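You operate a simulated robot arm through the tools that you are given. There is no shell and no other tool. Be economical: measure what you need, move in short steps, check, and stop when the job is done.

Carry out the task below with a simulated two-armed robot. There is one attempt and no reset: what you move stays moved.

TASK
Check the white fuse on ohms and sort it; hold the meter to turn it.
Fine: fuse in the clips; OPEN to the orange tray, else the green; hold the meter again to turn it off. Set down upright: what you pick out.

The check looks at the end state, three seconds after you hand in, the way a careful person would. Anything else that was tipped, shoved, dropped, spilled or broken makes it a failure.

THE ROBOT
Two 6-joint arms with two-finger parallel grippers on one trunk, on a base that drives. Base frame: it is fixed to the floor where the robot stands at the start and does not move with it; the origin is under the middle of the robot, x ahead of it, y to its left, z up. Readings come in cm, rad, newtons and seconds.
The left shoulder is at the start at [7, 16.6, 141.5], the right one opposite. With the tool pointing down near the work surface each hand reaches from about 36 to 78 cm from the robot's upright axis, wherever it stands, measured 20 degrees to its own side. Places, roughly: clips of the clip block [90, -20, 80]; range dial [80, 0, 80]. Payload 3.91 kg a hand.
The TCP of each hand is the grasp point between the finger pads, 3 cm short of the fingertips. In the tool frame z runs along the fingers and y along their closing line. The gripper opens to 11 cm. The fingers are 2 cm wide and 1 cm thick; the gripper's body (4.8 by 11.2 cm) begins 5.5 cm behind the TCP.
Orientation is told as [roll, pitch, yaw] about the base's x, y, z axes, in that order, counted from this pose: with the fingers straight down and closing along the base's y, the tool's x points along the base's -x, its y along +y and its z along -z.

THE INTERFACE
- The arms move only by the tool jog_arm. It takes "left_moves", "right_moves" or both (then of equal length, played together; a hand with none holds still); each is a list of rows, each an object (a shift or turn left out is 0, a gripper value left out holds the last) with "hand": the closure in counts, from 0 (fully open) to 255 (shut); "xyz": the shift along the tool's x, y, z in cm, a list of three; "delta_rot": the turn, a rotation vector about the tool's x, y, z in rad, a list of three. In form: [{"hand": hand, "xyz": [dx, dy, dz], "delta_rot": [ax, ay, az]}, ...]. A call has 1 to 10 rows; each row shifts and turns the commanded pose from where the row before left it, along the tool's axes as they then stand. Rows are played at 5 a second. More than 5 cm and 0.15 rad between two rows, or a gripper value outside its range, and nothing of the call is played. Where a pose cannot be reached the arm comes as near as it can. A force on the tool above 60 N (or 10 N above the force at the start of the call, whichever is more), or a blocked arm, ends the call early, and 0.2 s more pass. The fingers move at their own pace (about 10.8 cm/s each) and stop on an object; they squeeze with about 34 N. The grip force told is the motor's: it shows also when the fingers shut on nothing. Time passes only in rows, and 0.2 s behind the last, so rows that do not move let the fingers close. It gives the time, the measured TCP pose, the force on the tool (base axes), the opening and the grip force at its end, in the units of the frame above (readings bear some noise), with the torque about the TCP (base axes, N m) and any sound that the robot's microphone picked up, and new pictures: "show" is both (left out), scene, wrist or none (wrist: the cameras of the hands that moved).
- Cameras (640 x 400 px; columns grow to the right, rows downward): "scene" is now at [12.79, 1.36, 162.66]; the picture's right is [0.16, -0.99, 0.00], its down [-0.73, -0.12, -0.68] and it looks along [0.67, 0.11, -0.74] (base axes); focal length 260 px, centre (320, 200). "left" rides on the left gripper at [7.7, -0.7, -11.4] in its tool frame; the picture's right is [0.09, 1.00, 0.00], its down [-0.80, 0.07, -0.59] and it looks along [-0.59, 0.05, 0.80] (tool axes); focal length 270 px, centre (320, 200). "right" rides on the right gripper at [7.7, 0.7, -11.4] in its tool frame; the picture's right is [-0.09, 1.00, 0.00], its down [-0.80, -0.07, -0.60] and it looks along [-0.59, -0.05, 0.80] (tool axes); focal length 270 px, centre (320, 200).
- raise_lower(by): slides the trunk up (or, below 0, down) by that many cm; the arms and the scene camera ride with it, the base frame stays. It gives what a move gives, with no picture.
- steer(legs): drives the robot by 1 to 6 legs, each [ahead, left, turn to the left] in cm, cm and rad, along the robot's own axes; the way and the turn of a leg run together, so that a leg with both is an arc; at most 150 cm and 3.142 rad a leg. The arms and the cameras ride along, it lands a little off, and it stops where it bumps. It gives what a move gives, and a new picture of the scene camera.
- head_to(pan, tilt): turns the head with the scene camera to pan (to the left, within 1.501 rad either way) and tilt (down, from -0.506 to 1.204), counted from straight ahead of the robot. It gives what a move gives, and a new picture of the scene camera.
- probe_pixels(camera, pixels): for up to 12 pixels [column, row] of the newest picture of that camera ("zoom" is the newest enlarged one), the place [x, y, z] in the base frame of the surface seen there, good to about 0.2 cm. It takes no simulated time.
- close_up(camera, box): a new picture of the part [left, top, right, bottom] of that camera's present view, enlarged. It takes no simulated time.
- hand_in(): hands the job in; it is judged then, once.

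Keep the steps short. Do not move on a guess: measure, check each grasp and each placing, and mend mistakes. In all there are 80 turns and 260 pictures (those below and enlarged ones count). Leave the grippers open and the arms clear of the work at the hand-in unless told otherwise, and finish with a single line.

The tools are called after "Call:" as a command line: name --argument value ..., lists and objects as JSON in quotes. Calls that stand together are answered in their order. jog_arm: Moves the arms, as the interface text tells. Its arguments: {"type":"object","properties":{"left_moves":{"type":"array"},"right_moves":{"type":"array"},"show":{"type":"string","enum":["both","scene","wrist","none"]}},"required":[]} The other tools are called the same way: raise_lower (by) slides the trunk up or down; steer (legs) drives the base; head_to (pan, tilt) turns the head that bears the scene camera; probe_pixels (camera, pixels) gives the place of the surface under pixels of a picture; close_up (camera, box) takes an enlarged picture of a part of a camera's view; hand_in () hands the job in.

At the start:

```text
clock: 0.0
left_eef_pos: [60.62, 31.22, 100.01]
left_tool_rot: [0.0, 0.001, 0.0]
left_contact_force: [-0.4, 0.1, -0.1]
left_moment: [-0.03, -0.01, -0.05]
left_width: 10.98
left_gripper_force: 0.0
right_eef_pos: [59.75, -19.95, 99.86]
right_tool_rot: [0.0, 0.0, 0.0]
right_contact_force: [0.0, 0.3, 0.0]
right_moment: [-0.01, 0.01, -0.01]
right_width: 11.0
right_gripper_force: 0.1
trunk travel left (down, up): [-91.0, 3.0]
robot x, y, heading: [0.07, 0.28, -0.0]
head pan, tilt: [0.162, 0.826]
```

scene: 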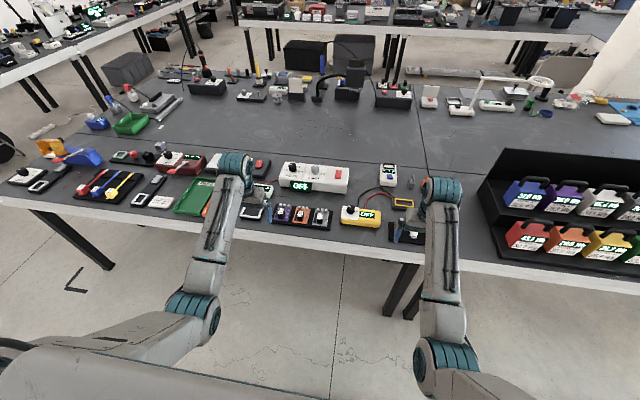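
right: 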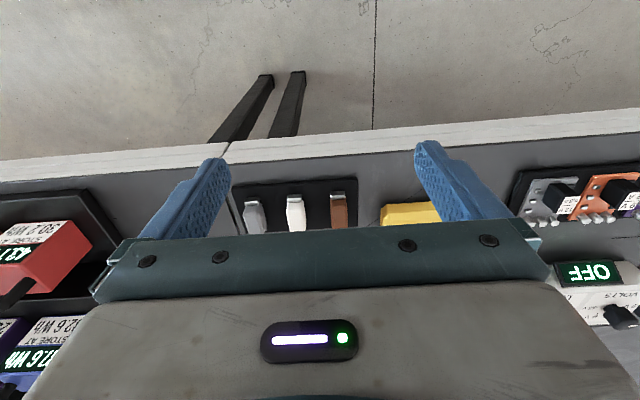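
left: 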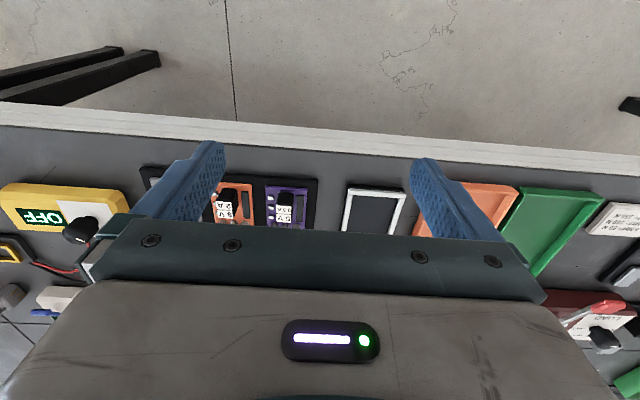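

I see the bench with a yellow meter near (361,216), a fuse holder near (410,232), and trays at the left. I'll enlarge these regions first.

Call:
close_up --camera "scene" --box '[320, 150, 480, 250]'

Call:
close_up --camera "right" --box '[220, 140, 460, 290]'

Call:
close_up --camera "scene" --box '[160, 140, 360, 265]'

```text
4.00 times, centred on (400, 200) of scene
```

zoom: 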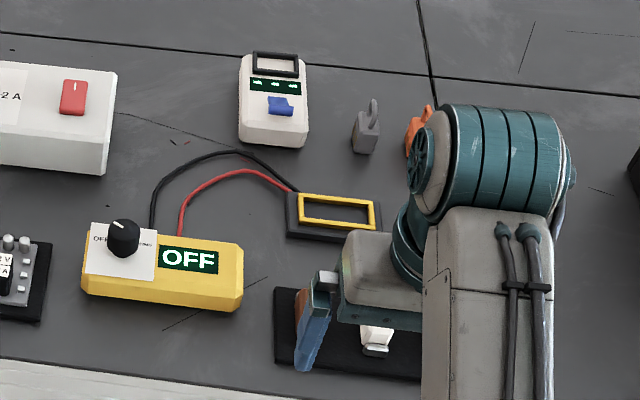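

```text
2.67 times, centred on (340, 215) of right
```

zoom: 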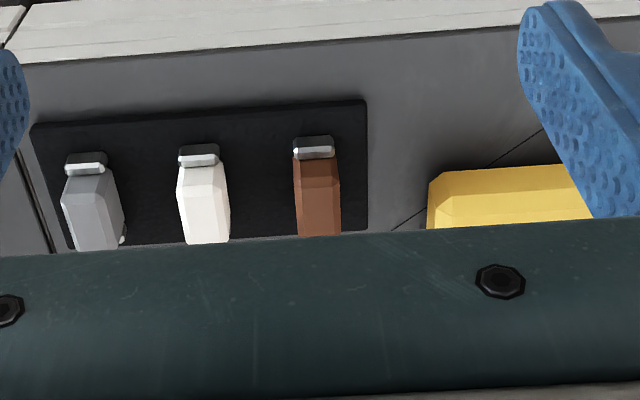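

```text
3.20 times, centred on (260, 202) of scene
```

zoom: 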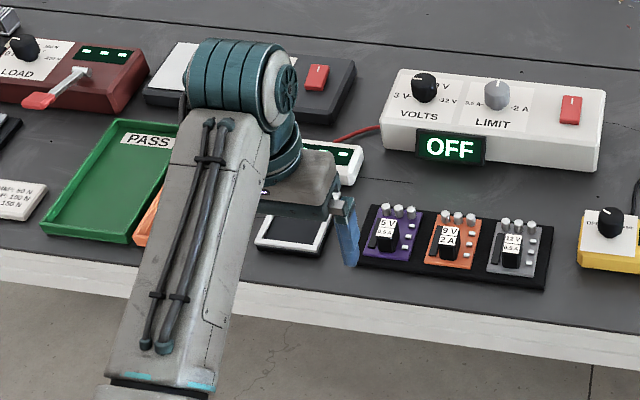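

The white fuse sits in a three-slot rack under the right hand. The yellow-framed block with the leads must be the clip block. I'll lift the right hand and move it back to clear the view, and lift the left hand too.

Call:
jog_arm --left_moves '[{"xyz": [0, 0, -5]}, {"xyz": [0, 0, -5]}, {"xyz": [4, 3, -2]}, {"xyz": [4, 4, 0]}, {"xyz": [4, 4, 0]}]' --right_moves '[{"xyz": [0, 0, -5]}, {"xyz": [0, 0, -5]}, {"xyz": [4, -3, -2]}, {"xyz": [4, -4, 0]}, {"xyz": [4, -4, 0]}]'

```text
refused: row 3 steps farther than a row can; nothing moved
```

Call:
jog_arm --left_moves '[{"xyz": [0, 0, -5]}, {"xyz": [0, 0, -5]}, {"xyz": [3, 3, -2]}, {"xyz": [3, 3, 0]}, {"xyz": [3, 3, 0]}, {"xyz": [3, 3, 0]}]' --right_moves '[{"xyz": [0, 0, -5]}, {"xyz": [0, 0, -5]}, {"xyz": [3, -3, -2]}, {"xyz": [3, -3, 0]}, {"xyz": [3, -3, 0]}, {"xyz": [3, -3, 0]}]'

```text
clock: 1.4
left_eef_pos: [53.71, 45.24, 103.08]
left_tool_rot: [0.001, -0.005, 0.001]
left_contact_force: [-0.6, 1.2, 0.2]
left_moment: [-0.04, -0.05, 0.0]
left_width: 11.0
left_gripper_force: 0.0
left hand out of reach, approached as far as the arm can: row 1, 2, 3, 4
right_eef_pos: [55.18, -31.37, 98.91]
right_tool_rot: [0.002, -0.009, -0.001]
right_contact_force: [-0.4, -0.1, -0.4]
right_moment: [0.02, -0.04, 0.02]
right_width: 11.01
right_gripper_force: 0.2
right hand out of reach, approached as far as the arm can: row 1, 2, 3, 4, 5, 6
trunk travel left (down, up): [-91.0, 3.0]
robot x, y, heading: [-0.06, 0.12, -0.0]
head pan, tilt: [0.162, 0.826]
```

scene: 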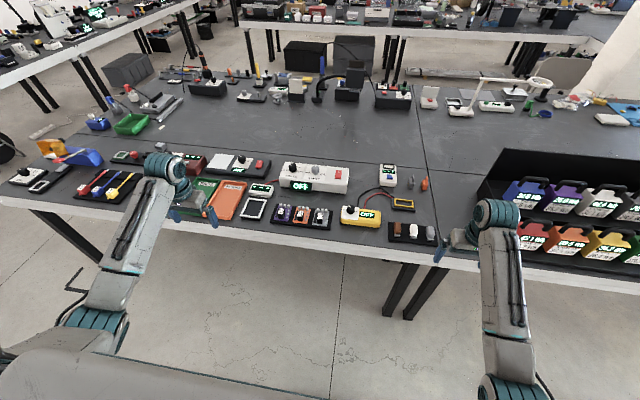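
right: 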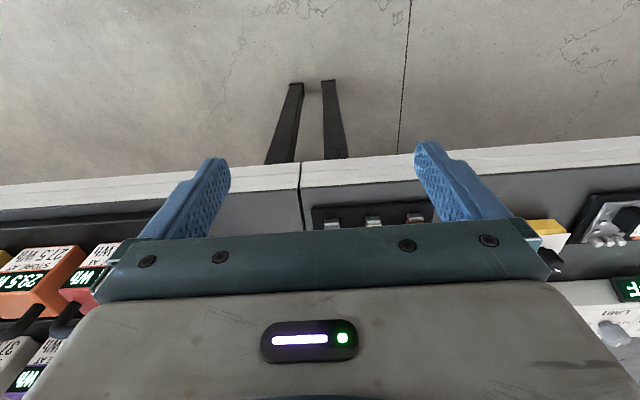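
left: 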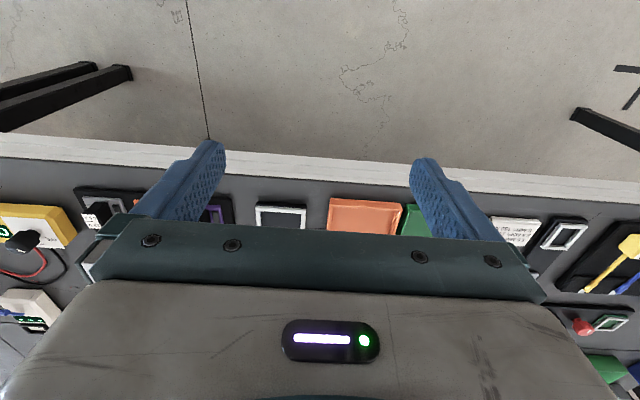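

The view is clear now, so I'll enlarge the meter, rack and clip area, plus the trays.

Call:
close_up --camera "scene" --box '[330, 175, 450, 250]'

Call:
close_up --camera "scene" --box '[170, 160, 290, 235]'

Call:
close_up --camera "scene" --box '[335, 195, 387, 227]'

Call:
close_up --camera "scene" --box '[380, 180, 444, 220]'

```text
5.33 times, centred on (390, 212) of scene
```

zoom: 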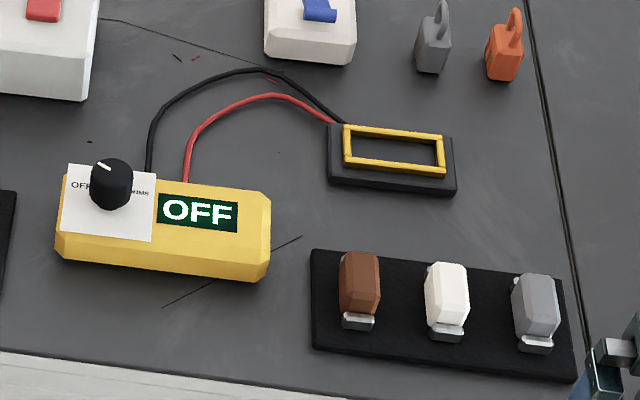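

```text
5.33 times, centred on (230, 198) of scene
```

zoom: 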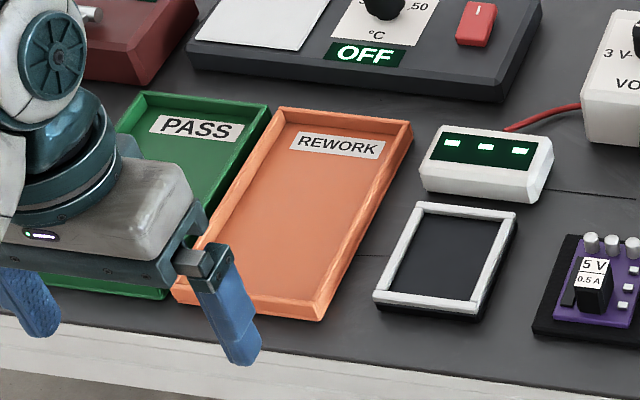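

```text
12.31 times, centred on (361, 211) of scene
```

zoom: 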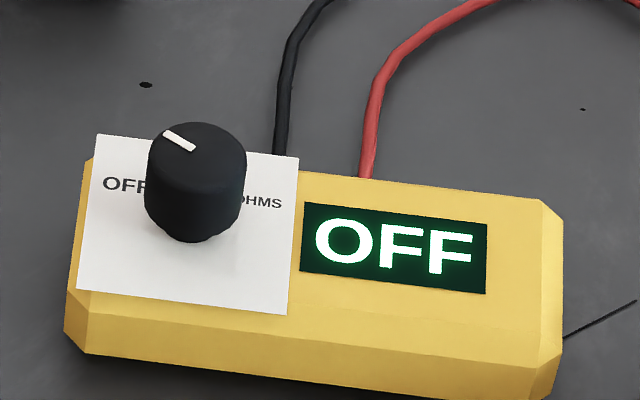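

```text
10.00 times, centred on (412, 200) of scene
```

zoom: 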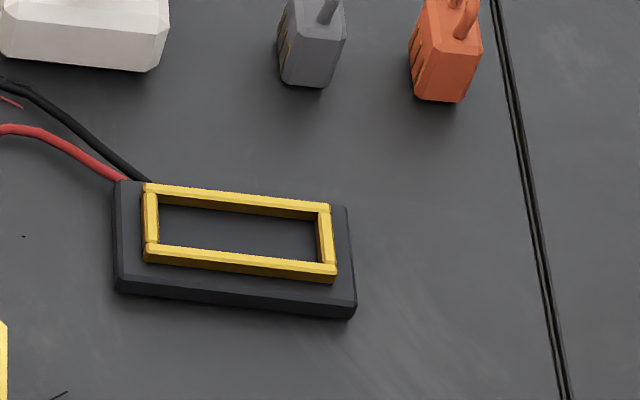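

Next I'll measure the geometry: the fuses and rack from the scene camera, then the clip frame, meter and trays.

Call:
close_up --camera "scene" --box '[385, 215, 441, 250]'

Call:
probe_pixels --camera "zoom" --pixels '[[320, 130], [330, 60], [290, 70], [370, 80], [300, 170], [330, 200], [300, 270], [330, 270], [365, 120], [30, 200], [320, 330], [250, 150]]'

Call:
close_up --camera "scene" --box '[380, 180, 444, 220]'

Call:
probe_pixels --camera "zoom" --pixels '[[150, 188], [325, 208], [330, 272], [148, 254], [235, 200], [240, 262], [240, 230], [128, 250], [130, 190], [345, 300], [345, 215], [240, 290]]'

Call:
close_up --camera "scene" --box '[335, 195, 387, 227]'

Call:
probe_pixels --camera "zoom" --pixels '[[165, 134], [193, 149], [160, 150], [235, 160], [197, 135], [195, 200], [100, 170], [90, 310], [555, 200], [540, 340], [280, 170], [200, 380]]'

```text
11.43 times, centred on (413, 232) of scene
```

zoom: 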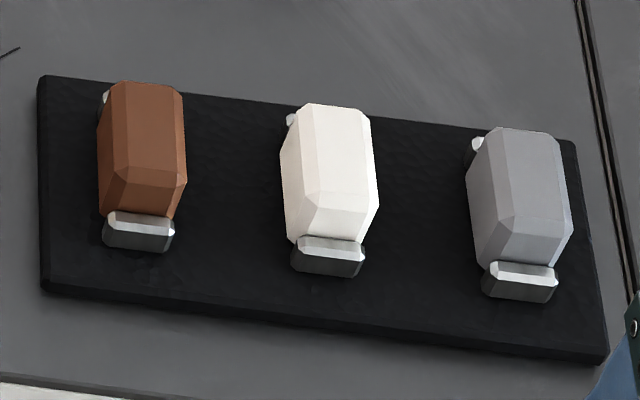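

```text
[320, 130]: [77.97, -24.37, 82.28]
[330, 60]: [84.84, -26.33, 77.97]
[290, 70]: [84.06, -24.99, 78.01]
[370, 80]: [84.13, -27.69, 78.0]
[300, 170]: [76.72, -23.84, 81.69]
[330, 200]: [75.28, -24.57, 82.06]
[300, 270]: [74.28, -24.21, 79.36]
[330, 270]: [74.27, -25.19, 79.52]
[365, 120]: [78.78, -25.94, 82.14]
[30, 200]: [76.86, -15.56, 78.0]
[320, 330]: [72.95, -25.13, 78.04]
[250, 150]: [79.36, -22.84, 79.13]
```

```text
10.00 times, centred on (412, 200) of scene
```

zoom: 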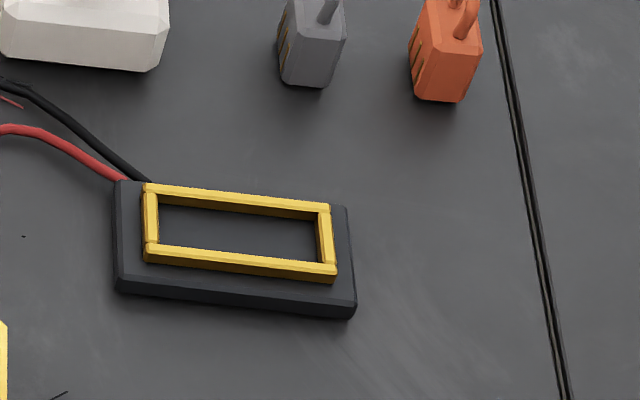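

```text
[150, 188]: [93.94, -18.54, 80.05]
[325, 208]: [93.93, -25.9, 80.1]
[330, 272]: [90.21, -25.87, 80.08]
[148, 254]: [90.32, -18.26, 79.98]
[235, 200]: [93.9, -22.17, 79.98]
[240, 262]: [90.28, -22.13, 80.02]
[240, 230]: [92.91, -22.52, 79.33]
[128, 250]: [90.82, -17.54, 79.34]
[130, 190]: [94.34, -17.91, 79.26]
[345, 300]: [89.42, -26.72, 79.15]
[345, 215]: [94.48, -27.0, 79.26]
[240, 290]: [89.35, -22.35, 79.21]
```

```text
12.31 times, centred on (361, 211) of scene
```

zoom: 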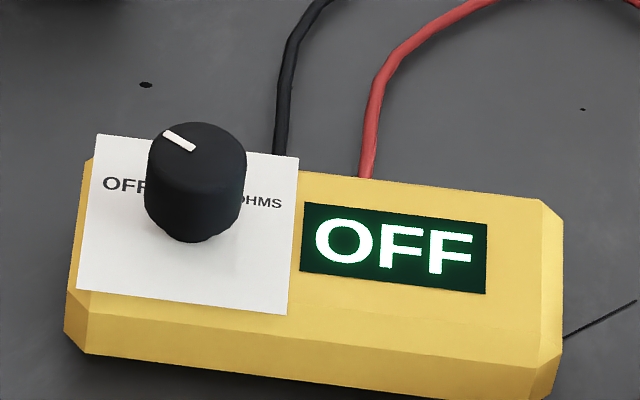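

```text
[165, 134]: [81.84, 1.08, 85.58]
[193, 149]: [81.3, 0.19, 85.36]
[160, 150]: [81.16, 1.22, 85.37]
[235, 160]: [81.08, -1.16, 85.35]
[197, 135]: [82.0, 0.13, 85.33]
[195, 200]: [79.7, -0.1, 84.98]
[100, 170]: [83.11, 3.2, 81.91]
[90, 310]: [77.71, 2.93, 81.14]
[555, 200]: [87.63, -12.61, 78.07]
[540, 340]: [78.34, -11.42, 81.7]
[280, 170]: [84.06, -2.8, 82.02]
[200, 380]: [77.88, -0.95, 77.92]
```

Findings:
- The white fuse is about 6 × 2.7 cm, long along x, centred near (77,-24.7), with its top at 82.2.
- The clip frame is centred near (92.1,-22.1), long along y.
- The knob is at (81,0) with its top at 85.4.

The clip block is out of reach from here, so I'll bring the right hand inward and drive 18 cm ahead.

Call:
jog_arm --right_moves '[{"xyz": [0, 4, 0]}, {"xyz": [0, 4, 0]}, {"xyz": [0, 3, 0]}]' --show "none"

Call:
steer --legs '[[18, 0, 0]]'

```text
clock: 2.2
left_eef_pos: [53.96, 45.41, 103.04]
left_tool_rot: [-0.001, 0.0, 0.0]
left_contact_force: [0.5, 0.0, -0.4]
left_moment: [-0.01, -0.02, 0.03]
left_width: 10.98
left_gripper_force: 0.1
right_eef_pos: [55.71, -20.39, 98.07]
right_tool_rot: [-0.001, -0.002, -0.002]
right_contact_force: [1.0, 1.2, 0.0]
right_moment: [-0.07, 0.01, 0.02]
right_width: 11.01
right_gripper_force: 0.0
right hand out of reach, approached as far as the arm can: row 1
trunk travel left (down, up): [-91.0, 3.0]
robot x, y, heading: [0.08, -0.38, -0.003]
head pan, tilt: [0.162, 0.826]
```

```text
clock: 3.7
left_eef_pos: [71.71, 45.37, 103.14]
left_tool_rot: [0.0, -0.002, 0.001]
left_contact_force: [-0.5, 0.1, 0.6]
left_moment: [0.0, -0.01, -0.01]
left_width: 11.01
left_gripper_force: 0.1
right_eef_pos: [73.3, -20.49, 98.33]
right_tool_rot: [-0.001, -0.005, -0.001]
right_contact_force: [-0.4, 0.7, 0.6]
right_moment: [0.01, -0.02, 0.01]
right_width: 10.99
right_gripper_force: 0.1
trunk travel left (down, up): [-91.0, 3.0]
robot x, y, heading: [18.0, -0.16, 0.002]
head pan, tilt: [0.162, 0.826]
```

scene: 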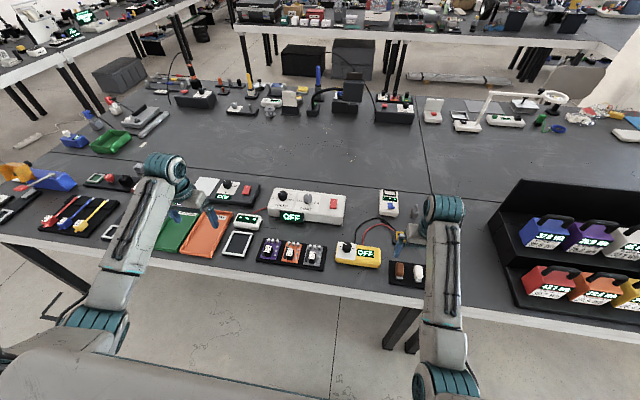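

I've moved 18 cm ahead. I'll point the head at the work area to measure again.

Call:
head_to --pan -0.1 --tilt 1.0

```text
clock: 4.5
left_eef_pos: [72.02, 45.44, 102.96]
left_tool_rot: [-0.001, 0.002, 0.0]
left_contact_force: [0.2, -0.3, 1.4]
left_moment: [-0.02, 0.0, 0.02]
left_width: 11.01
left_gripper_force: 0.1
right_eef_pos: [73.67, -20.41, 98.05]
right_tool_rot: [-0.002, -0.002, 0.0]
right_contact_force: [-0.2, -0.1, 0.7]
right_moment: [0.02, 0.04, -0.03]
right_width: 11.0
right_gripper_force: 0.1
trunk travel left (down, up): [-91.0, 3.0]
robot x, y, heading: [17.77, 0.07, -0.004]
head pan, tilt: [-0.099, 1.0]
```

scene: 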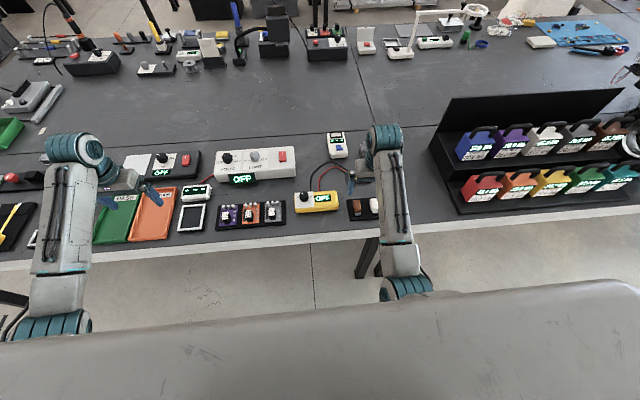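

The white fuse is at (375,205). I'll enlarge it and measure its edges.

Call:
close_up --camera "scene" --box '[344, 190, 392, 220]'

Call:
jog_arm --right_moves '[{"hand": 150, "xyz": [0, 0, 0]}, {"xyz": [1.5, -2, 0]}, {"xyz": [1.5, -2, 0]}]' --show "wrist"

```text
13.33 times, centred on (368, 205) of scene
```

zoom: 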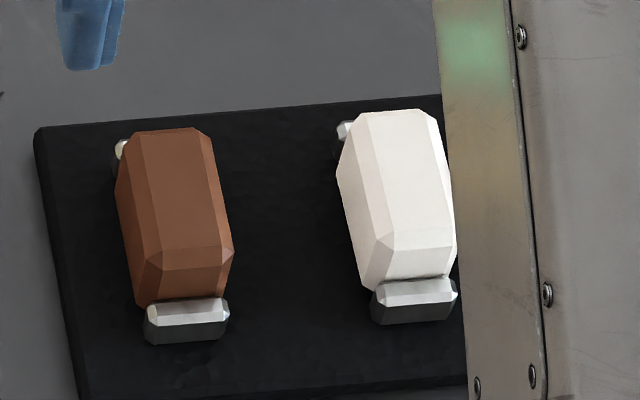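

```text
clock: 5.3
left_eef_pos: [71.91, 45.31, 103.17]
left_tool_rot: [0.001, 0.001, 0.0]
left_contact_force: [-0.1, 0.1, 0.3]
left_moment: [0.01, -0.01, 0.0]
left_width: 10.99
left_gripper_force: 0.1
right_eef_pos: [70.99, -24.57, 97.19]
right_tool_rot: [0.0, -0.006, 0.001]
right_contact_force: [0.8, 0.6, -0.4]
right_moment: [0.0, -0.01, 0.02]
right_width: 4.52
right_gripper_force: 0.1
right hand out of reach, approached as far as the arm can: row 2, 3
trunk travel left (down, up): [-91.0, 3.0]
robot x, y, heading: [17.7, -0.01, 0.001]
head pan, tilt: [-0.099, 1.0]
```

right: 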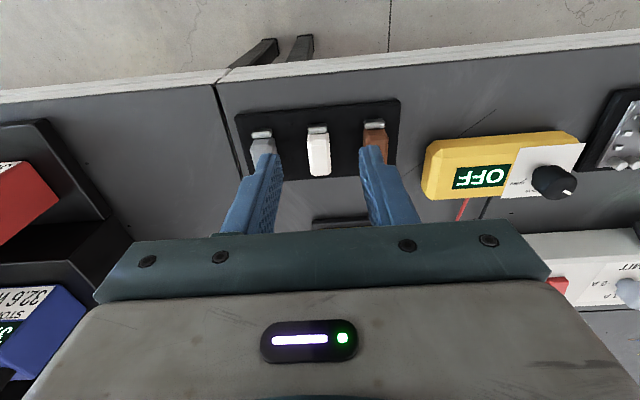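

The fuse now shows between the fingers in the right camera at (318,155). I'll enlarge it and measure.

Call:
close_up --camera "right" --box '[240, 100, 400, 200]'

Call:
probe_pixels --camera "zoom" --pixels '[[278, 150], [345, 150], [280, 290], [350, 290], [315, 110], [315, 160], [315, 220], [315, 280], [315, 302], [275, 220], [355, 220], [420, 200]]'

Call:
probe_pixels --camera "right" --pixels '[[245, 118], [390, 105], [340, 222], [300, 90], [430, 195], [520, 195], [425, 145], [575, 135]]'

```text
4.00 times, centred on (320, 150) of right
```

zoom: 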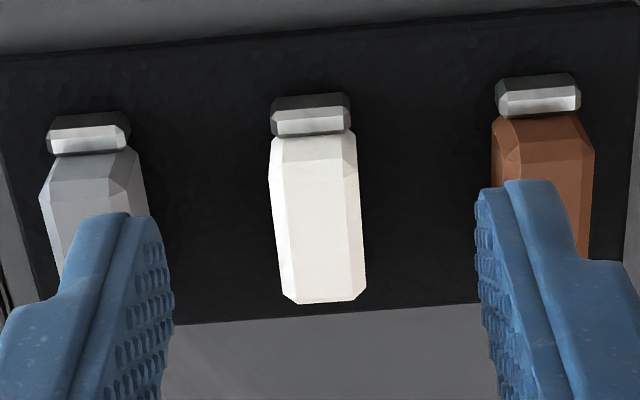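

```text
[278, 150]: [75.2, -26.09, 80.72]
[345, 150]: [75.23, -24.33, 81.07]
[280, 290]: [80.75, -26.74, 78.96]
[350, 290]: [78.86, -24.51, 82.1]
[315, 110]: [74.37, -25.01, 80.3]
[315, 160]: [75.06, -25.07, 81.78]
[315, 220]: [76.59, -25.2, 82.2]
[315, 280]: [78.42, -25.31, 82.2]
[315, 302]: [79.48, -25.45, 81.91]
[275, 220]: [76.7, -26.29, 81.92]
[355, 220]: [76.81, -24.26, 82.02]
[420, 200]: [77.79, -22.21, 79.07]
```

```text
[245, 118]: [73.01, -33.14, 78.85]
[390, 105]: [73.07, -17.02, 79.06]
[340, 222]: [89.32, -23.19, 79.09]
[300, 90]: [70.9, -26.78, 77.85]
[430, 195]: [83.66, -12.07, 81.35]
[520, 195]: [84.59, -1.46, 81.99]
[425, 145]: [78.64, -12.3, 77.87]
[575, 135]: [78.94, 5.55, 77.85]
```

The fuse is centred at (77.3,-25.15), square to x, with its top at 82.2 and the rack top at 79.1. I'll move above it to TCP z about 87 and check.

Call:
jog_arm --right_moves '[{"xyz": [-3, -0.3, 2]}, {"xyz": [-3.3, -0.3, 2]}, {"xyz": [0, 0, 3]}, {"xyz": [0, 0, 3]}]' --show "both"

```text
clock: 6.3
left_eef_pos: [71.91, 45.46, 102.97]
left_tool_rot: [0.0, -0.001, 0.0]
left_contact_force: [0.5, 0.6, 0.7]
left_moment: [0.01, -0.02, 0.0]
left_width: 10.98
left_gripper_force: 0.0
right_eef_pos: [77.35, -24.93, 87.0]
right_tool_rot: [-0.001, -0.002, 0.0]
right_contact_force: [0.1, 0.3, -0.7]
right_moment: [-0.04, 0.01, 0.0]
right_width: 4.54
right_gripper_force: 0.1
trunk travel left (down, up): [-91.0, 3.0]
robot x, y, heading: [17.92, 0.0, -0.001]
head pan, tilt: [-0.099, 1.0]
```

scene: 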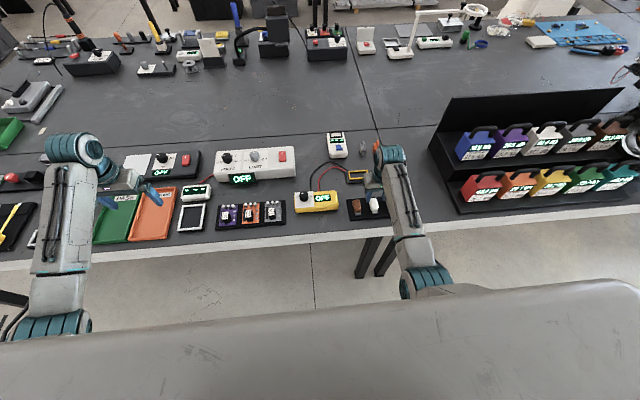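
right: 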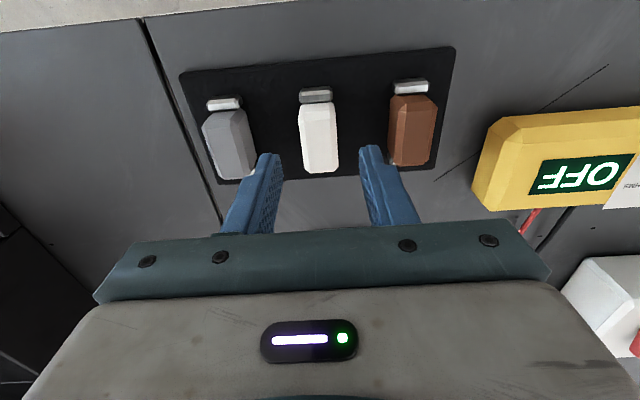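

The fingers straddle the white fuse with gaps to its neighbours. I'll check its position again, then descend.

Call:
probe_pixels --camera "right" --pixels '[[304, 130], [333, 130], [317, 110], [319, 130], [322, 165], [389, 130], [253, 130]]'

Call:
jog_arm --right_moves '[{"xyz": [0, -0.1, 2]}, {"xyz": [0, 0, 2]}, {}]' --show "wrist"

```text
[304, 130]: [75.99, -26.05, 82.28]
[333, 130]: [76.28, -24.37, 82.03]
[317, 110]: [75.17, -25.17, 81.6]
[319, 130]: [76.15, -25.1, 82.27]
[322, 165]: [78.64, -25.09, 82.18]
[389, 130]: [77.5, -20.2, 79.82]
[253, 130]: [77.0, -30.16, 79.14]
```

```text
clock: 7.1
left_eef_pos: [71.93, 45.4, 102.98]
left_tool_rot: [0.001, 0.0, 0.0]
left_contact_force: [-0.6, 0.6, 0.1]
left_moment: [0.01, -0.01, -0.03]
left_width: 10.99
left_gripper_force: 0.1
right_eef_pos: [77.49, -25.16, 83.17]
right_tool_rot: [-0.001, -0.003, -0.002]
right_contact_force: [0.2, -0.7, -0.5]
right_moment: [-0.03, -0.05, 0.0]
right_width: 4.53
right_gripper_force: 0.0
trunk travel left (down, up): [-91.0, 3.0]
robot x, y, heading: [18.06, 0.04, -0.001]
head pan, tilt: [-0.099, 1.0]
```

right: 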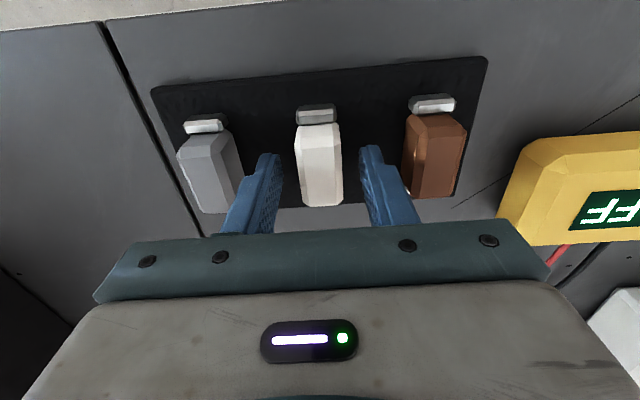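

I'm at the right height, with fingertips about 80.2. Now closing on the fuse.

Call:
jog_arm --right_moves '[{"hand": 255}, {}, {}, {}]' --show "wrist"

```text
clock: 8.1
left_eef_pos: [71.95, 45.37, 102.8]
left_tool_rot: [-0.001, 0.001, 0.0]
left_contact_force: [0.5, -0.1, 0.5]
left_moment: [0.02, 0.0, -0.01]
left_width: 11.01
left_gripper_force: 0.0
right_eef_pos: [77.31, -25.03, 83.08]
right_tool_rot: [0.0, 0.0, 0.001]
right_contact_force: [-0.4, 0.1, 0.3]
right_moment: [0.02, 0.01, 0.03]
right_width: 2.27
right_gripper_force: 33.6
trunk travel left (down, up): [-91.0, 3.0]
robot x, y, heading: [17.74, -0.08, -0.002]
head pan, tilt: [-0.099, 1.0]
```

right: 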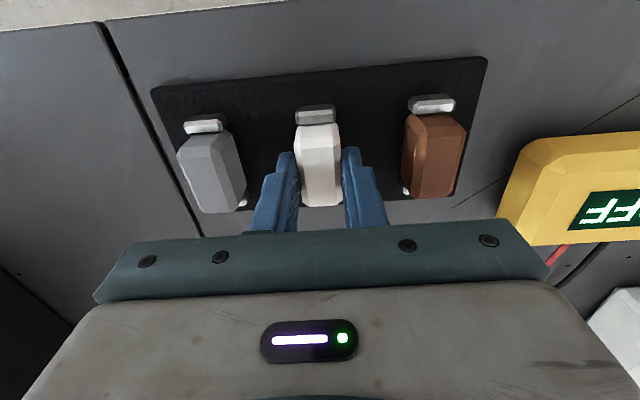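

The grip is firm at 2.27 cm and 33.6 N. I'll lift it 5 cm and check.

Call:
jog_arm --right_moves '[{"xyz": [0, 0, -1]}, {"xyz": [0, 0, -2]}, {"xyz": [0, 0, -3]}]' --show "wrist"

```text
clock: 8.9
left_eef_pos: [71.91, 45.39, 103.1]
left_tool_rot: [-0.001, -0.001, 0.0]
left_contact_force: [0.0, -0.9, -0.5]
left_moment: [-0.02, 0.01, 0.0]
left_width: 11.02
left_gripper_force: 0.0
right_eef_pos: [77.35, -25.01, 89.03]
right_tool_rot: [0.0, -0.001, -0.001]
right_contact_force: [-0.5, -0.6, -0.7]
right_moment: [0.0, 0.0, -0.01]
right_width: 2.3
right_gripper_force: 34.3
trunk travel left (down, up): [-91.0, 3.0]
robot x, y, heading: [17.96, 0.3, 0.005]
head pan, tilt: [-0.099, 1.0]
```

right: 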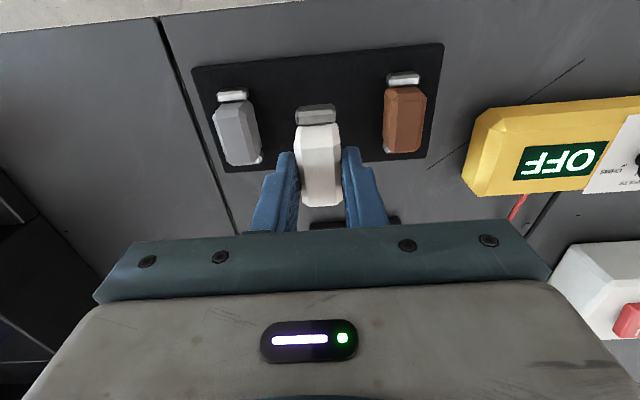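

The fuse came out cleanly. Next I'll turn the hand 90° so the fuse lies along y.

Call:
jog_arm --right_moves '[{"delta_rot": [0, 0, -0.15]}, {"delta_rot": [0, 0, -0.15]}, {"delta_rot": [0, 0, -0.15]}, {"delta_rot": [0, 0, -0.15]}, {"delta_rot": [0, 0, -0.15]}, {"delta_rot": [0, 0, -0.15]}, {"delta_rot": [0, 0, -0.15]}, {"delta_rot": [0, 0, -0.15]}, {"delta_rot": [0, 0, -0.15]}, {"delta_rot": [0, 0, -0.15]}]' --show "both"

```text
clock: 11.1
left_eef_pos: [71.9, 45.38, 102.98]
left_tool_rot: [-0.001, -0.001, 0.002]
left_contact_force: [0.0, 0.2, -0.7]
left_moment: [0.01, 0.0, 0.0]
left_width: 11.02
left_gripper_force: 0.0
right_eef_pos: [77.31, -25.08, 89.02]
right_tool_rot: [-0.003, 0.0, 1.503]
right_contact_force: [0.6, -0.3, -1.3]
right_moment: [-0.04, -0.02, -0.04]
right_width: 2.28
right_gripper_force: 34.4
trunk travel left (down, up): [-91.0, 3.0]
robot x, y, heading: [18.06, 0.14, 0.001]
head pan, tilt: [-0.099, 1.0]
```

scene: 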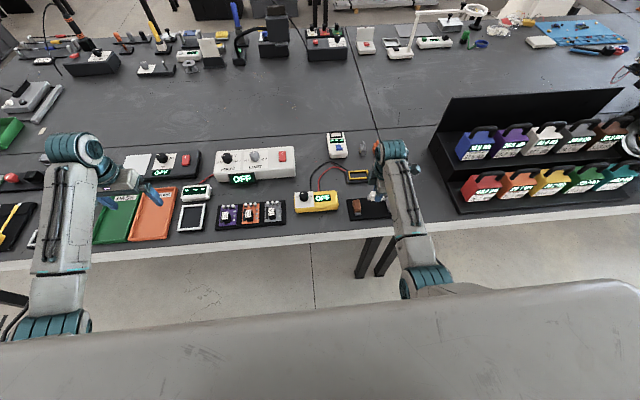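
right: 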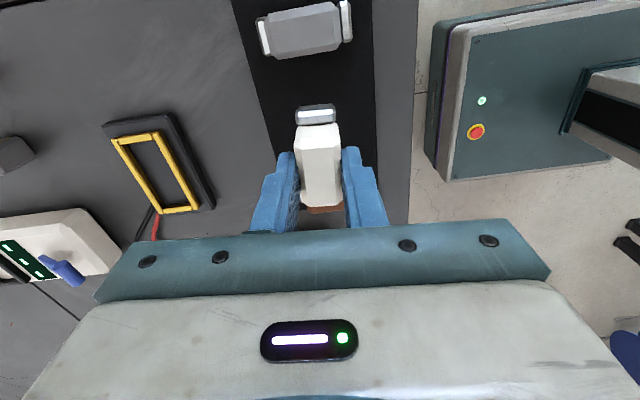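

The hand is turned and the frame is in view at (155,170). I'll enlarge it and measure the opening.

Call:
close_up --camera "right" --box '[95, 100, 223, 180]'

Call:
close_up --camera "right" --box '[95, 110, 255, 210]'

Call:
probe_pixels --camera "zoom" --pixels '[[78, 120], [260, 100], [408, 400], [270, 410], [165, 270], [185, 260], [320, 230], [340, 220], [170, 120], [320, 385], [240, 240], [190, 150]]'

```text
5.00 times, centred on (159, 140) of right
```

zoom: 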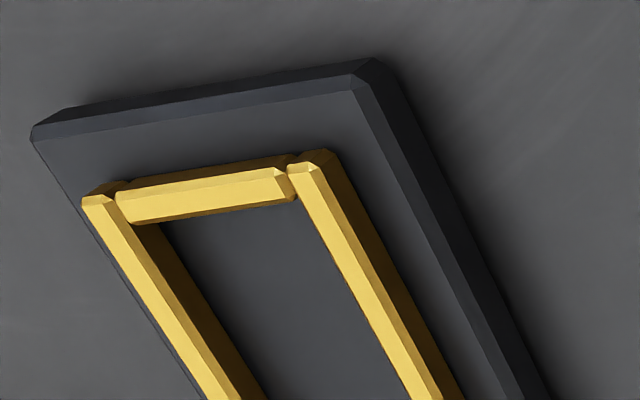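

```text
4.00 times, centred on (175, 160) of right
```

zoom: 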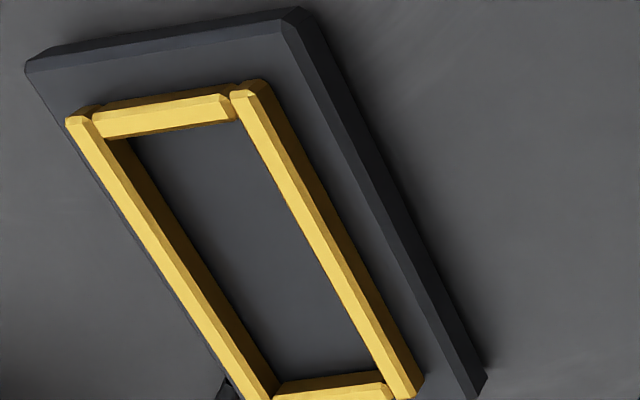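

```text
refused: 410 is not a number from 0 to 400
```

Call:
probe_pixels --camera "zoom" --pixels '[[78, 122], [160, 243], [250, 382], [243, 92], [305, 220], [400, 390], [165, 118], [330, 390], [180, 150], [300, 330], [225, 220], [340, 350]]'

```text
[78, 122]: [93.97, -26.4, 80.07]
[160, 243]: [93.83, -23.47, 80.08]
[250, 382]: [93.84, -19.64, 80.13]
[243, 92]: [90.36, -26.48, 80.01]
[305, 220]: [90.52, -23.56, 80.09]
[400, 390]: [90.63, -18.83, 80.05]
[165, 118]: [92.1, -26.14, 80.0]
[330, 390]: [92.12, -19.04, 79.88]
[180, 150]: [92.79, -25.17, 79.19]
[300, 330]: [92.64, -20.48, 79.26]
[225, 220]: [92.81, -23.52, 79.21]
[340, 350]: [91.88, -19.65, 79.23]
```

The opening is centred near (92.15,-22.2), inner size about 2.7 × 7.2, with its floor at 79.2 and bar tops at 80.05. I'll finish the turn and move above it.

Call:
jog_arm --right_moves '[{"delta_rot": [0, 0, -0.068]}, {"xyz": [-1, -4, 0]}, {"xyz": [-1, -4, 0]}, {"xyz": [-0.8, -4, 0]}, {"xyz": [0, -2.8, 0]}, {}]' --show "both"

```text
clock: 12.5
left_eef_pos: [71.87, 45.42, 102.96]
left_tool_rot: [0.0, 0.001, 0.001]
left_contact_force: [-0.5, -0.1, -0.1]
left_moment: [0.0, -0.05, 0.01]
left_width: 10.99
left_gripper_force: 0.1
right_eef_pos: [92.14, -22.28, 89.03]
right_tool_rot: [0.0, -0.001, 1.567]
right_contact_force: [0.3, 0.4, 0.0]
right_moment: [-0.01, -0.01, 0.01]
right_width: 2.27
right_gripper_force: 34.4
trunk travel left (down, up): [-91.0, 3.0]
robot x, y, heading: [18.36, 0.18, -0.001]
head pan, tilt: [-0.099, 1.0]
```

scene: 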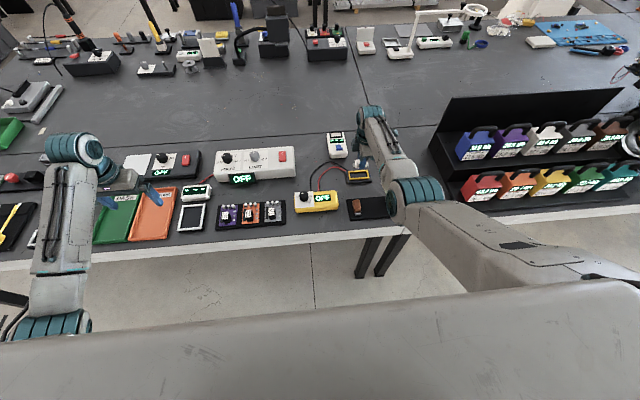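
right: 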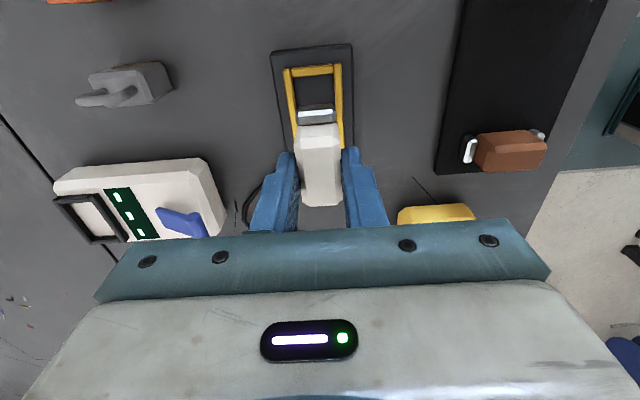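

The fuse hangs above the frame. I'll zoom in and compare the fuse's near cap with the frame's near bar.

Call:
close_up --camera "right" --box '[256, 40, 384, 120]'

Call:
probe_pixels --camera "right" --pixels '[[316, 106], [316, 113], [300, 115], [334, 113], [296, 140], [341, 140], [312, 73], [290, 90], [338, 90], [291, 110], [341, 110], [313, 85]]'

Call:
close_up --camera "scene" --box '[336, 150, 400, 190]'

```text
5.00 times, centred on (320, 80) of right
```

zoom: 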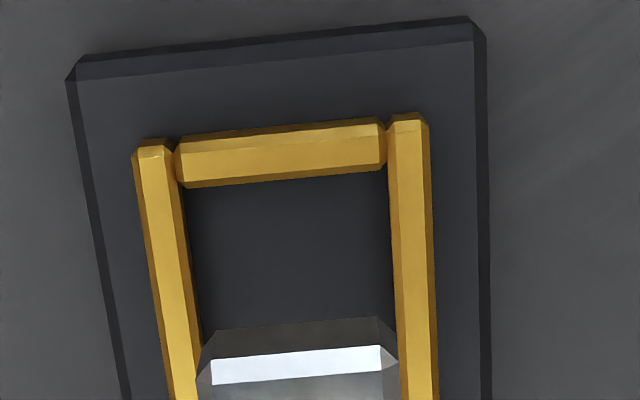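

```text
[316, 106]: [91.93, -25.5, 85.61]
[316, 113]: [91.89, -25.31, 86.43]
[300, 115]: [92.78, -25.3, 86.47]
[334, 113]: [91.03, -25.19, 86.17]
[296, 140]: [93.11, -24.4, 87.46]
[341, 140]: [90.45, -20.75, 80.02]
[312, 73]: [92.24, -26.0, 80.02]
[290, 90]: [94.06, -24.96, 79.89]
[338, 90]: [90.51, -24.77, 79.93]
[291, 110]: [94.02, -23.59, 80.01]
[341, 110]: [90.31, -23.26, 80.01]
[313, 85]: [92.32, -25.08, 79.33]
```

```text
10.00 times, centred on (368, 170) of scene
```

zoom: 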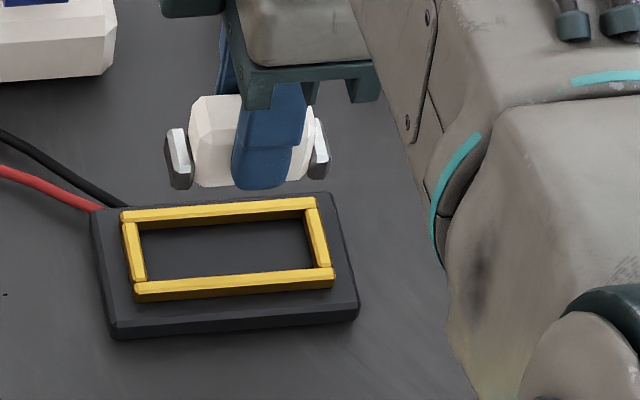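

Call:
probe_pixels --camera "zoom" --pixels '[[132, 240], [316, 240], [222, 213], [235, 284], [122, 240], [144, 240], [309, 240], [325, 240], [176, 160], [168, 170], [320, 160], [329, 165]]'

```text
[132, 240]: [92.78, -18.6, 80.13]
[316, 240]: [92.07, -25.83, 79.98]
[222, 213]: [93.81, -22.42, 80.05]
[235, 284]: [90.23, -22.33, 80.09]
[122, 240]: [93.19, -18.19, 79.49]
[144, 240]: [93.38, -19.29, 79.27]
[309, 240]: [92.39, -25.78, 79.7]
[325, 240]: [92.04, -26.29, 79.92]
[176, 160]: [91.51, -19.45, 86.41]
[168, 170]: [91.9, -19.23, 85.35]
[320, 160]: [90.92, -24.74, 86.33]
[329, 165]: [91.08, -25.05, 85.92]
```

The alignment is within 0.1 cm in both axes. I'll descend to just above the frame and look.

Call:
jog_arm --right_moves '[{"xyz": [0, 0, 2]}, {"xyz": [0, 0, 2]}, {}]' --show "wrist"

Call:
close_up --camera "scene" --box '[336, 150, 400, 190]'

Call:
close_up --camera "right" --box '[256, 50, 384, 130]'

```text
clock: 13.3
left_eef_pos: [71.92, 45.47, 103.02]
left_tool_rot: [-0.001, 0.0, 0.0]
left_contact_force: [-0.6, -0.3, -0.1]
left_moment: [0.01, -0.01, -0.03]
left_width: 11.0
left_gripper_force: 0.2
right_eef_pos: [92.06, -22.41, 85.16]
right_tool_rot: [-0.002, -0.001, 1.568]
right_contact_force: [-0.3, 0.5, 0.0]
right_moment: [0.0, -0.01, -0.04]
right_width: 2.26
right_gripper_force: 34.0
trunk travel left (down, up): [-91.0, 3.0]
robot x, y, heading: [17.9, -0.28, -0.002]
head pan, tilt: [-0.099, 1.0]
```

right: 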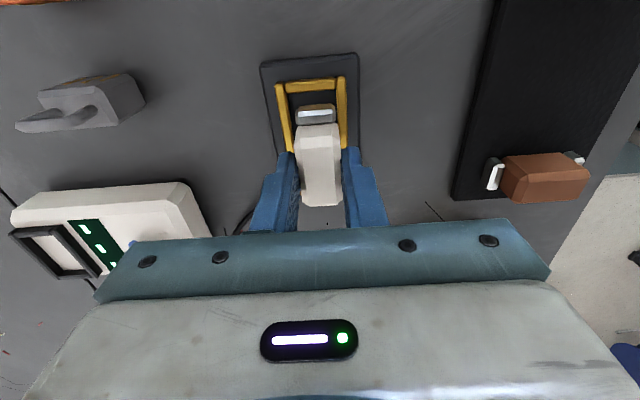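

```text
10.00 times, centred on (368, 170) of scene
```

zoom: 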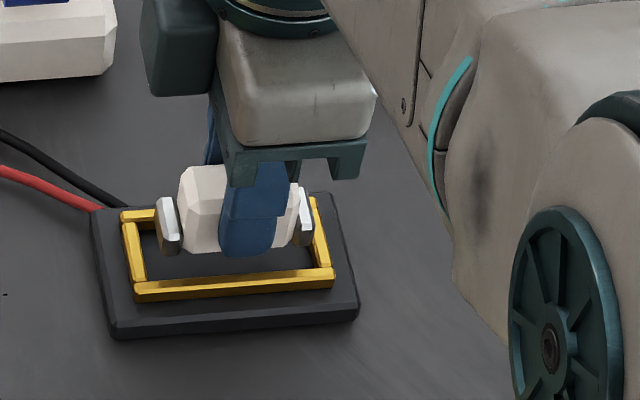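

```text
5.00 times, centred on (320, 90) of right
```

zoom: 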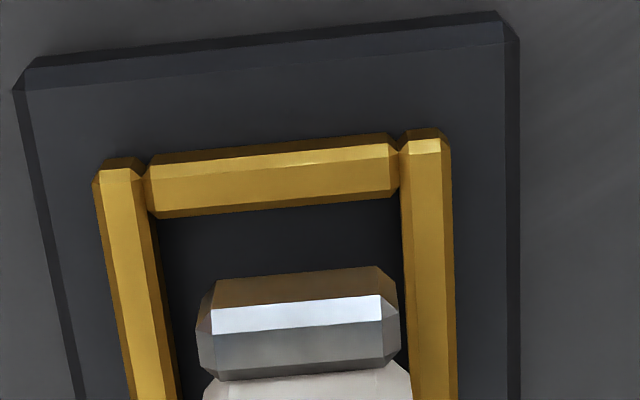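

In the wrist view the cap sits slightly toward the right bar (-x side). I'll measure this more exactly.

Call:
probe_pixels --camera "zoom" --pixels '[[215, 320], [380, 305], [200, 340], [396, 330], [128, 300], [430, 300], [160, 260], [400, 260], [270, 180], [300, 290], [120, 230], [427, 200]]'

```text
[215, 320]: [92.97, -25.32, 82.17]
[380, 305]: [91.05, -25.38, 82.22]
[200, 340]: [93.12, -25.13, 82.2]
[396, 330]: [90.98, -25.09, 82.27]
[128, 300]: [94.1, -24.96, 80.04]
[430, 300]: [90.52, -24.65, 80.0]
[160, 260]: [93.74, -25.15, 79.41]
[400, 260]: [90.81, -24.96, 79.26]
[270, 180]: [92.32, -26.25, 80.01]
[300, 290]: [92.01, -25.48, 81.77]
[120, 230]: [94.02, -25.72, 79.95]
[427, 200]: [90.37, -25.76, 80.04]
```

The cap centre is at x 92.03 and the frame centre at 92.26. I'll shift +0.22 in x and +0.15 in y, then lower into the frame.

Call:
jog_arm --right_moves '[{"xyz": [-0.15, -0.22, 0]}, {"xyz": [0, 0, 0.7]}, {"xyz": [0, 0, 0.6]}, {}]' --show "wrist"

Call:
close_up --camera "scene" --box '[336, 150, 400, 190]'

Call:
close_up --camera "right" --box '[256, 60, 384, 140]'

```text
clock: 14.3
left_eef_pos: [72.01, 45.55, 102.95]
left_tool_rot: [0.001, -0.001, 0.001]
left_contact_force: [-0.2, -0.4, 0.6]
left_moment: [0.0, -0.01, 0.01]
left_width: 11.0
left_gripper_force: 0.0
right_eef_pos: [91.88, -22.12, 84.14]
right_tool_rot: [-0.003, 0.002, 1.568]
right_contact_force: [2.1, -0.3, 3.1]
right_moment: [0.12, -0.02, -0.02]
right_width: 2.29
right_gripper_force: 34.1
right hand out of reach, approached as far as the arm can: row 2, 3
trunk travel left (down, up): [-91.0, 3.0]
robot x, y, heading: [18.12, 0.09, 0.004]
head pan, tilt: [-0.099, 1.0]
```

right: 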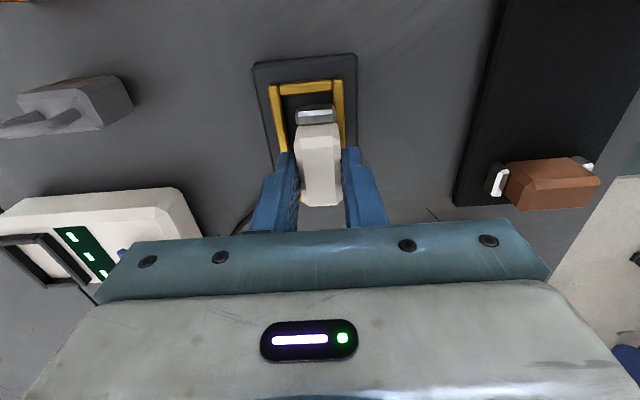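

```text
10.00 times, centred on (368, 170) of scene
```

zoom: 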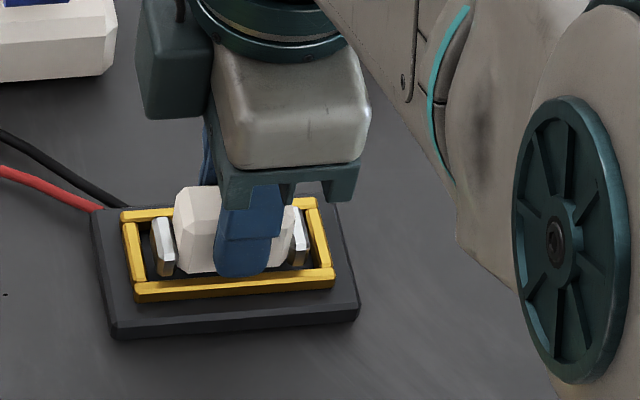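

```text
5.00 times, centred on (320, 100) of right
```

zoom: 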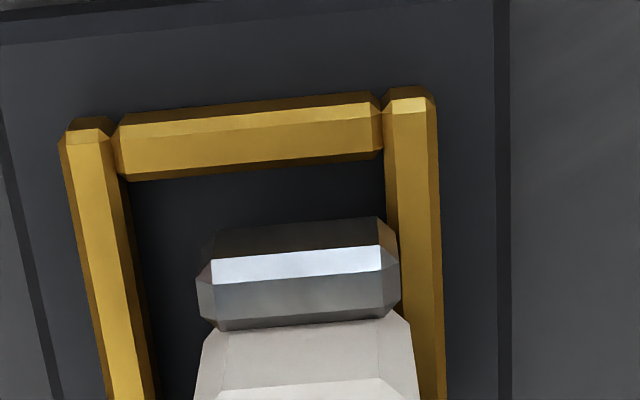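

The arm is at its reach limit (x 91.88), so the fuse isn't centred yet. I'll lift, pull the hand back 4 cm, and drive 4 cm nearer.

Call:
jog_arm --right_moves '[{"xyz": [0, 0, -2]}, {"xyz": [0, 0, -3]}, {"xyz": [0, 4, 0]}, {}]' --show "none"

Call:
steer --legs '[[4, 0, 0]]'

```text
clock: 15.3
left_eef_pos: [71.98, 45.42, 102.94]
left_tool_rot: [-0.001, 0.001, 0.0]
left_contact_force: [0.2, -0.2, 0.0]
left_moment: [-0.01, 0.01, -0.03]
left_width: 11.0
left_gripper_force: 0.1
right_eef_pos: [87.92, -22.16, 89.07]
right_tool_rot: [-0.002, 0.0, 1.566]
right_contact_force: [0.9, 0.3, -0.8]
right_moment: [0.0, 0.01, 0.01]
right_width: 2.29
right_gripper_force: 33.6
trunk travel left (down, up): [-91.0, 3.0]
robot x, y, heading: [17.94, -0.07, 0.001]
head pan, tilt: [-0.099, 1.0]
```

```text
clock: 16.2
left_eef_pos: [75.28, 45.52, 103.46]
left_tool_rot: [0.001, -0.007, -0.002]
left_contact_force: [0.1, -0.1, 0.0]
left_moment: [-0.04, -0.01, 0.0]
left_width: 11.0
left_gripper_force: 0.1
right_eef_pos: [91.28, -22.19, 89.58]
right_tool_rot: [-0.009, -0.001, 1.569]
right_contact_force: [-0.5, 0.4, -0.3]
right_moment: [-0.01, -0.08, -0.01]
right_width: 2.3
right_gripper_force: 34.2
trunk travel left (down, up): [-91.0, 3.0]
robot x, y, heading: [21.5, 0.31, -0.004]
head pan, tilt: [-0.099, 1.0]
```

scene: 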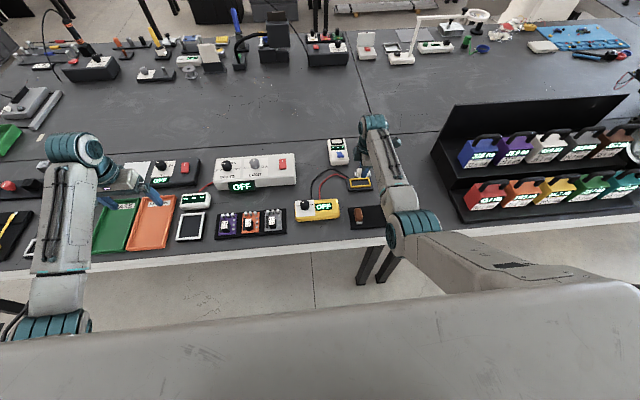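

I've moved closer. I'll shift +x 0.9, lower to just above the frame, and measure again.

Call:
jog_arm --right_moves '[{}, {"xyz": [0, -0.5, 2]}, {"xyz": [0, 0, 2]}, {}]' --show "wrist"

Call:
close_up --camera "right" --box '[256, 50, 384, 130]'

```text
clock: 17.2
left_eef_pos: [75.83, 45.51, 102.85]
left_tool_rot: [0.0, 0.002, 0.002]
left_contact_force: [0.7, 0.1, 1.0]
left_moment: [-0.03, 0.01, 0.0]
left_width: 11.0
left_gripper_force: 0.0
right_eef_pos: [92.28, -22.15, 85.0]
right_tool_rot: [-0.002, 0.002, 1.565]
right_contact_force: [-0.3, 0.9, -1.5]
right_moment: [-0.02, 0.01, -0.04]
right_width: 2.29
right_gripper_force: 33.8
trunk travel left (down, up): [-91.0, 3.0]
robot x, y, heading: [22.14, -0.19, -0.001]
head pan, tilt: [-0.099, 1.0]
```

right: 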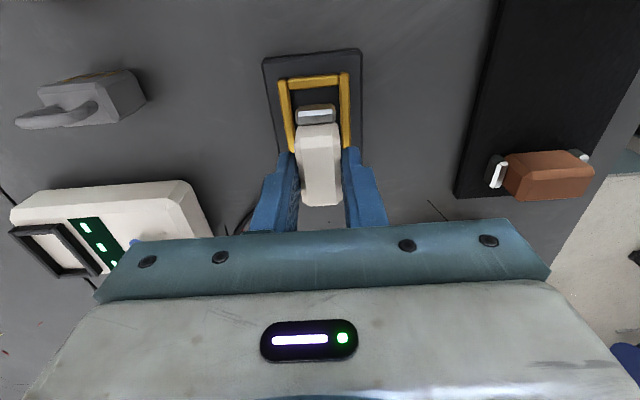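

```text
5.00 times, centred on (320, 90) of right
```

zoom: 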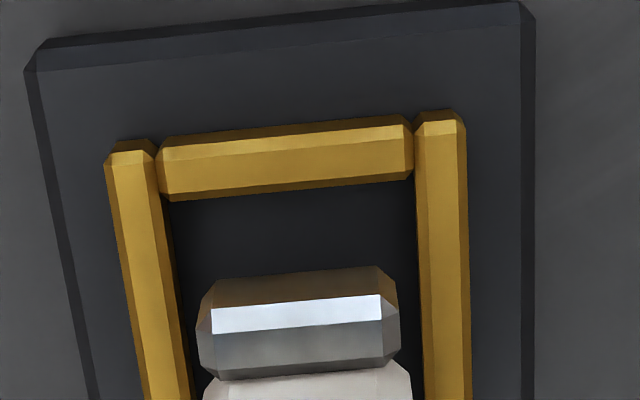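

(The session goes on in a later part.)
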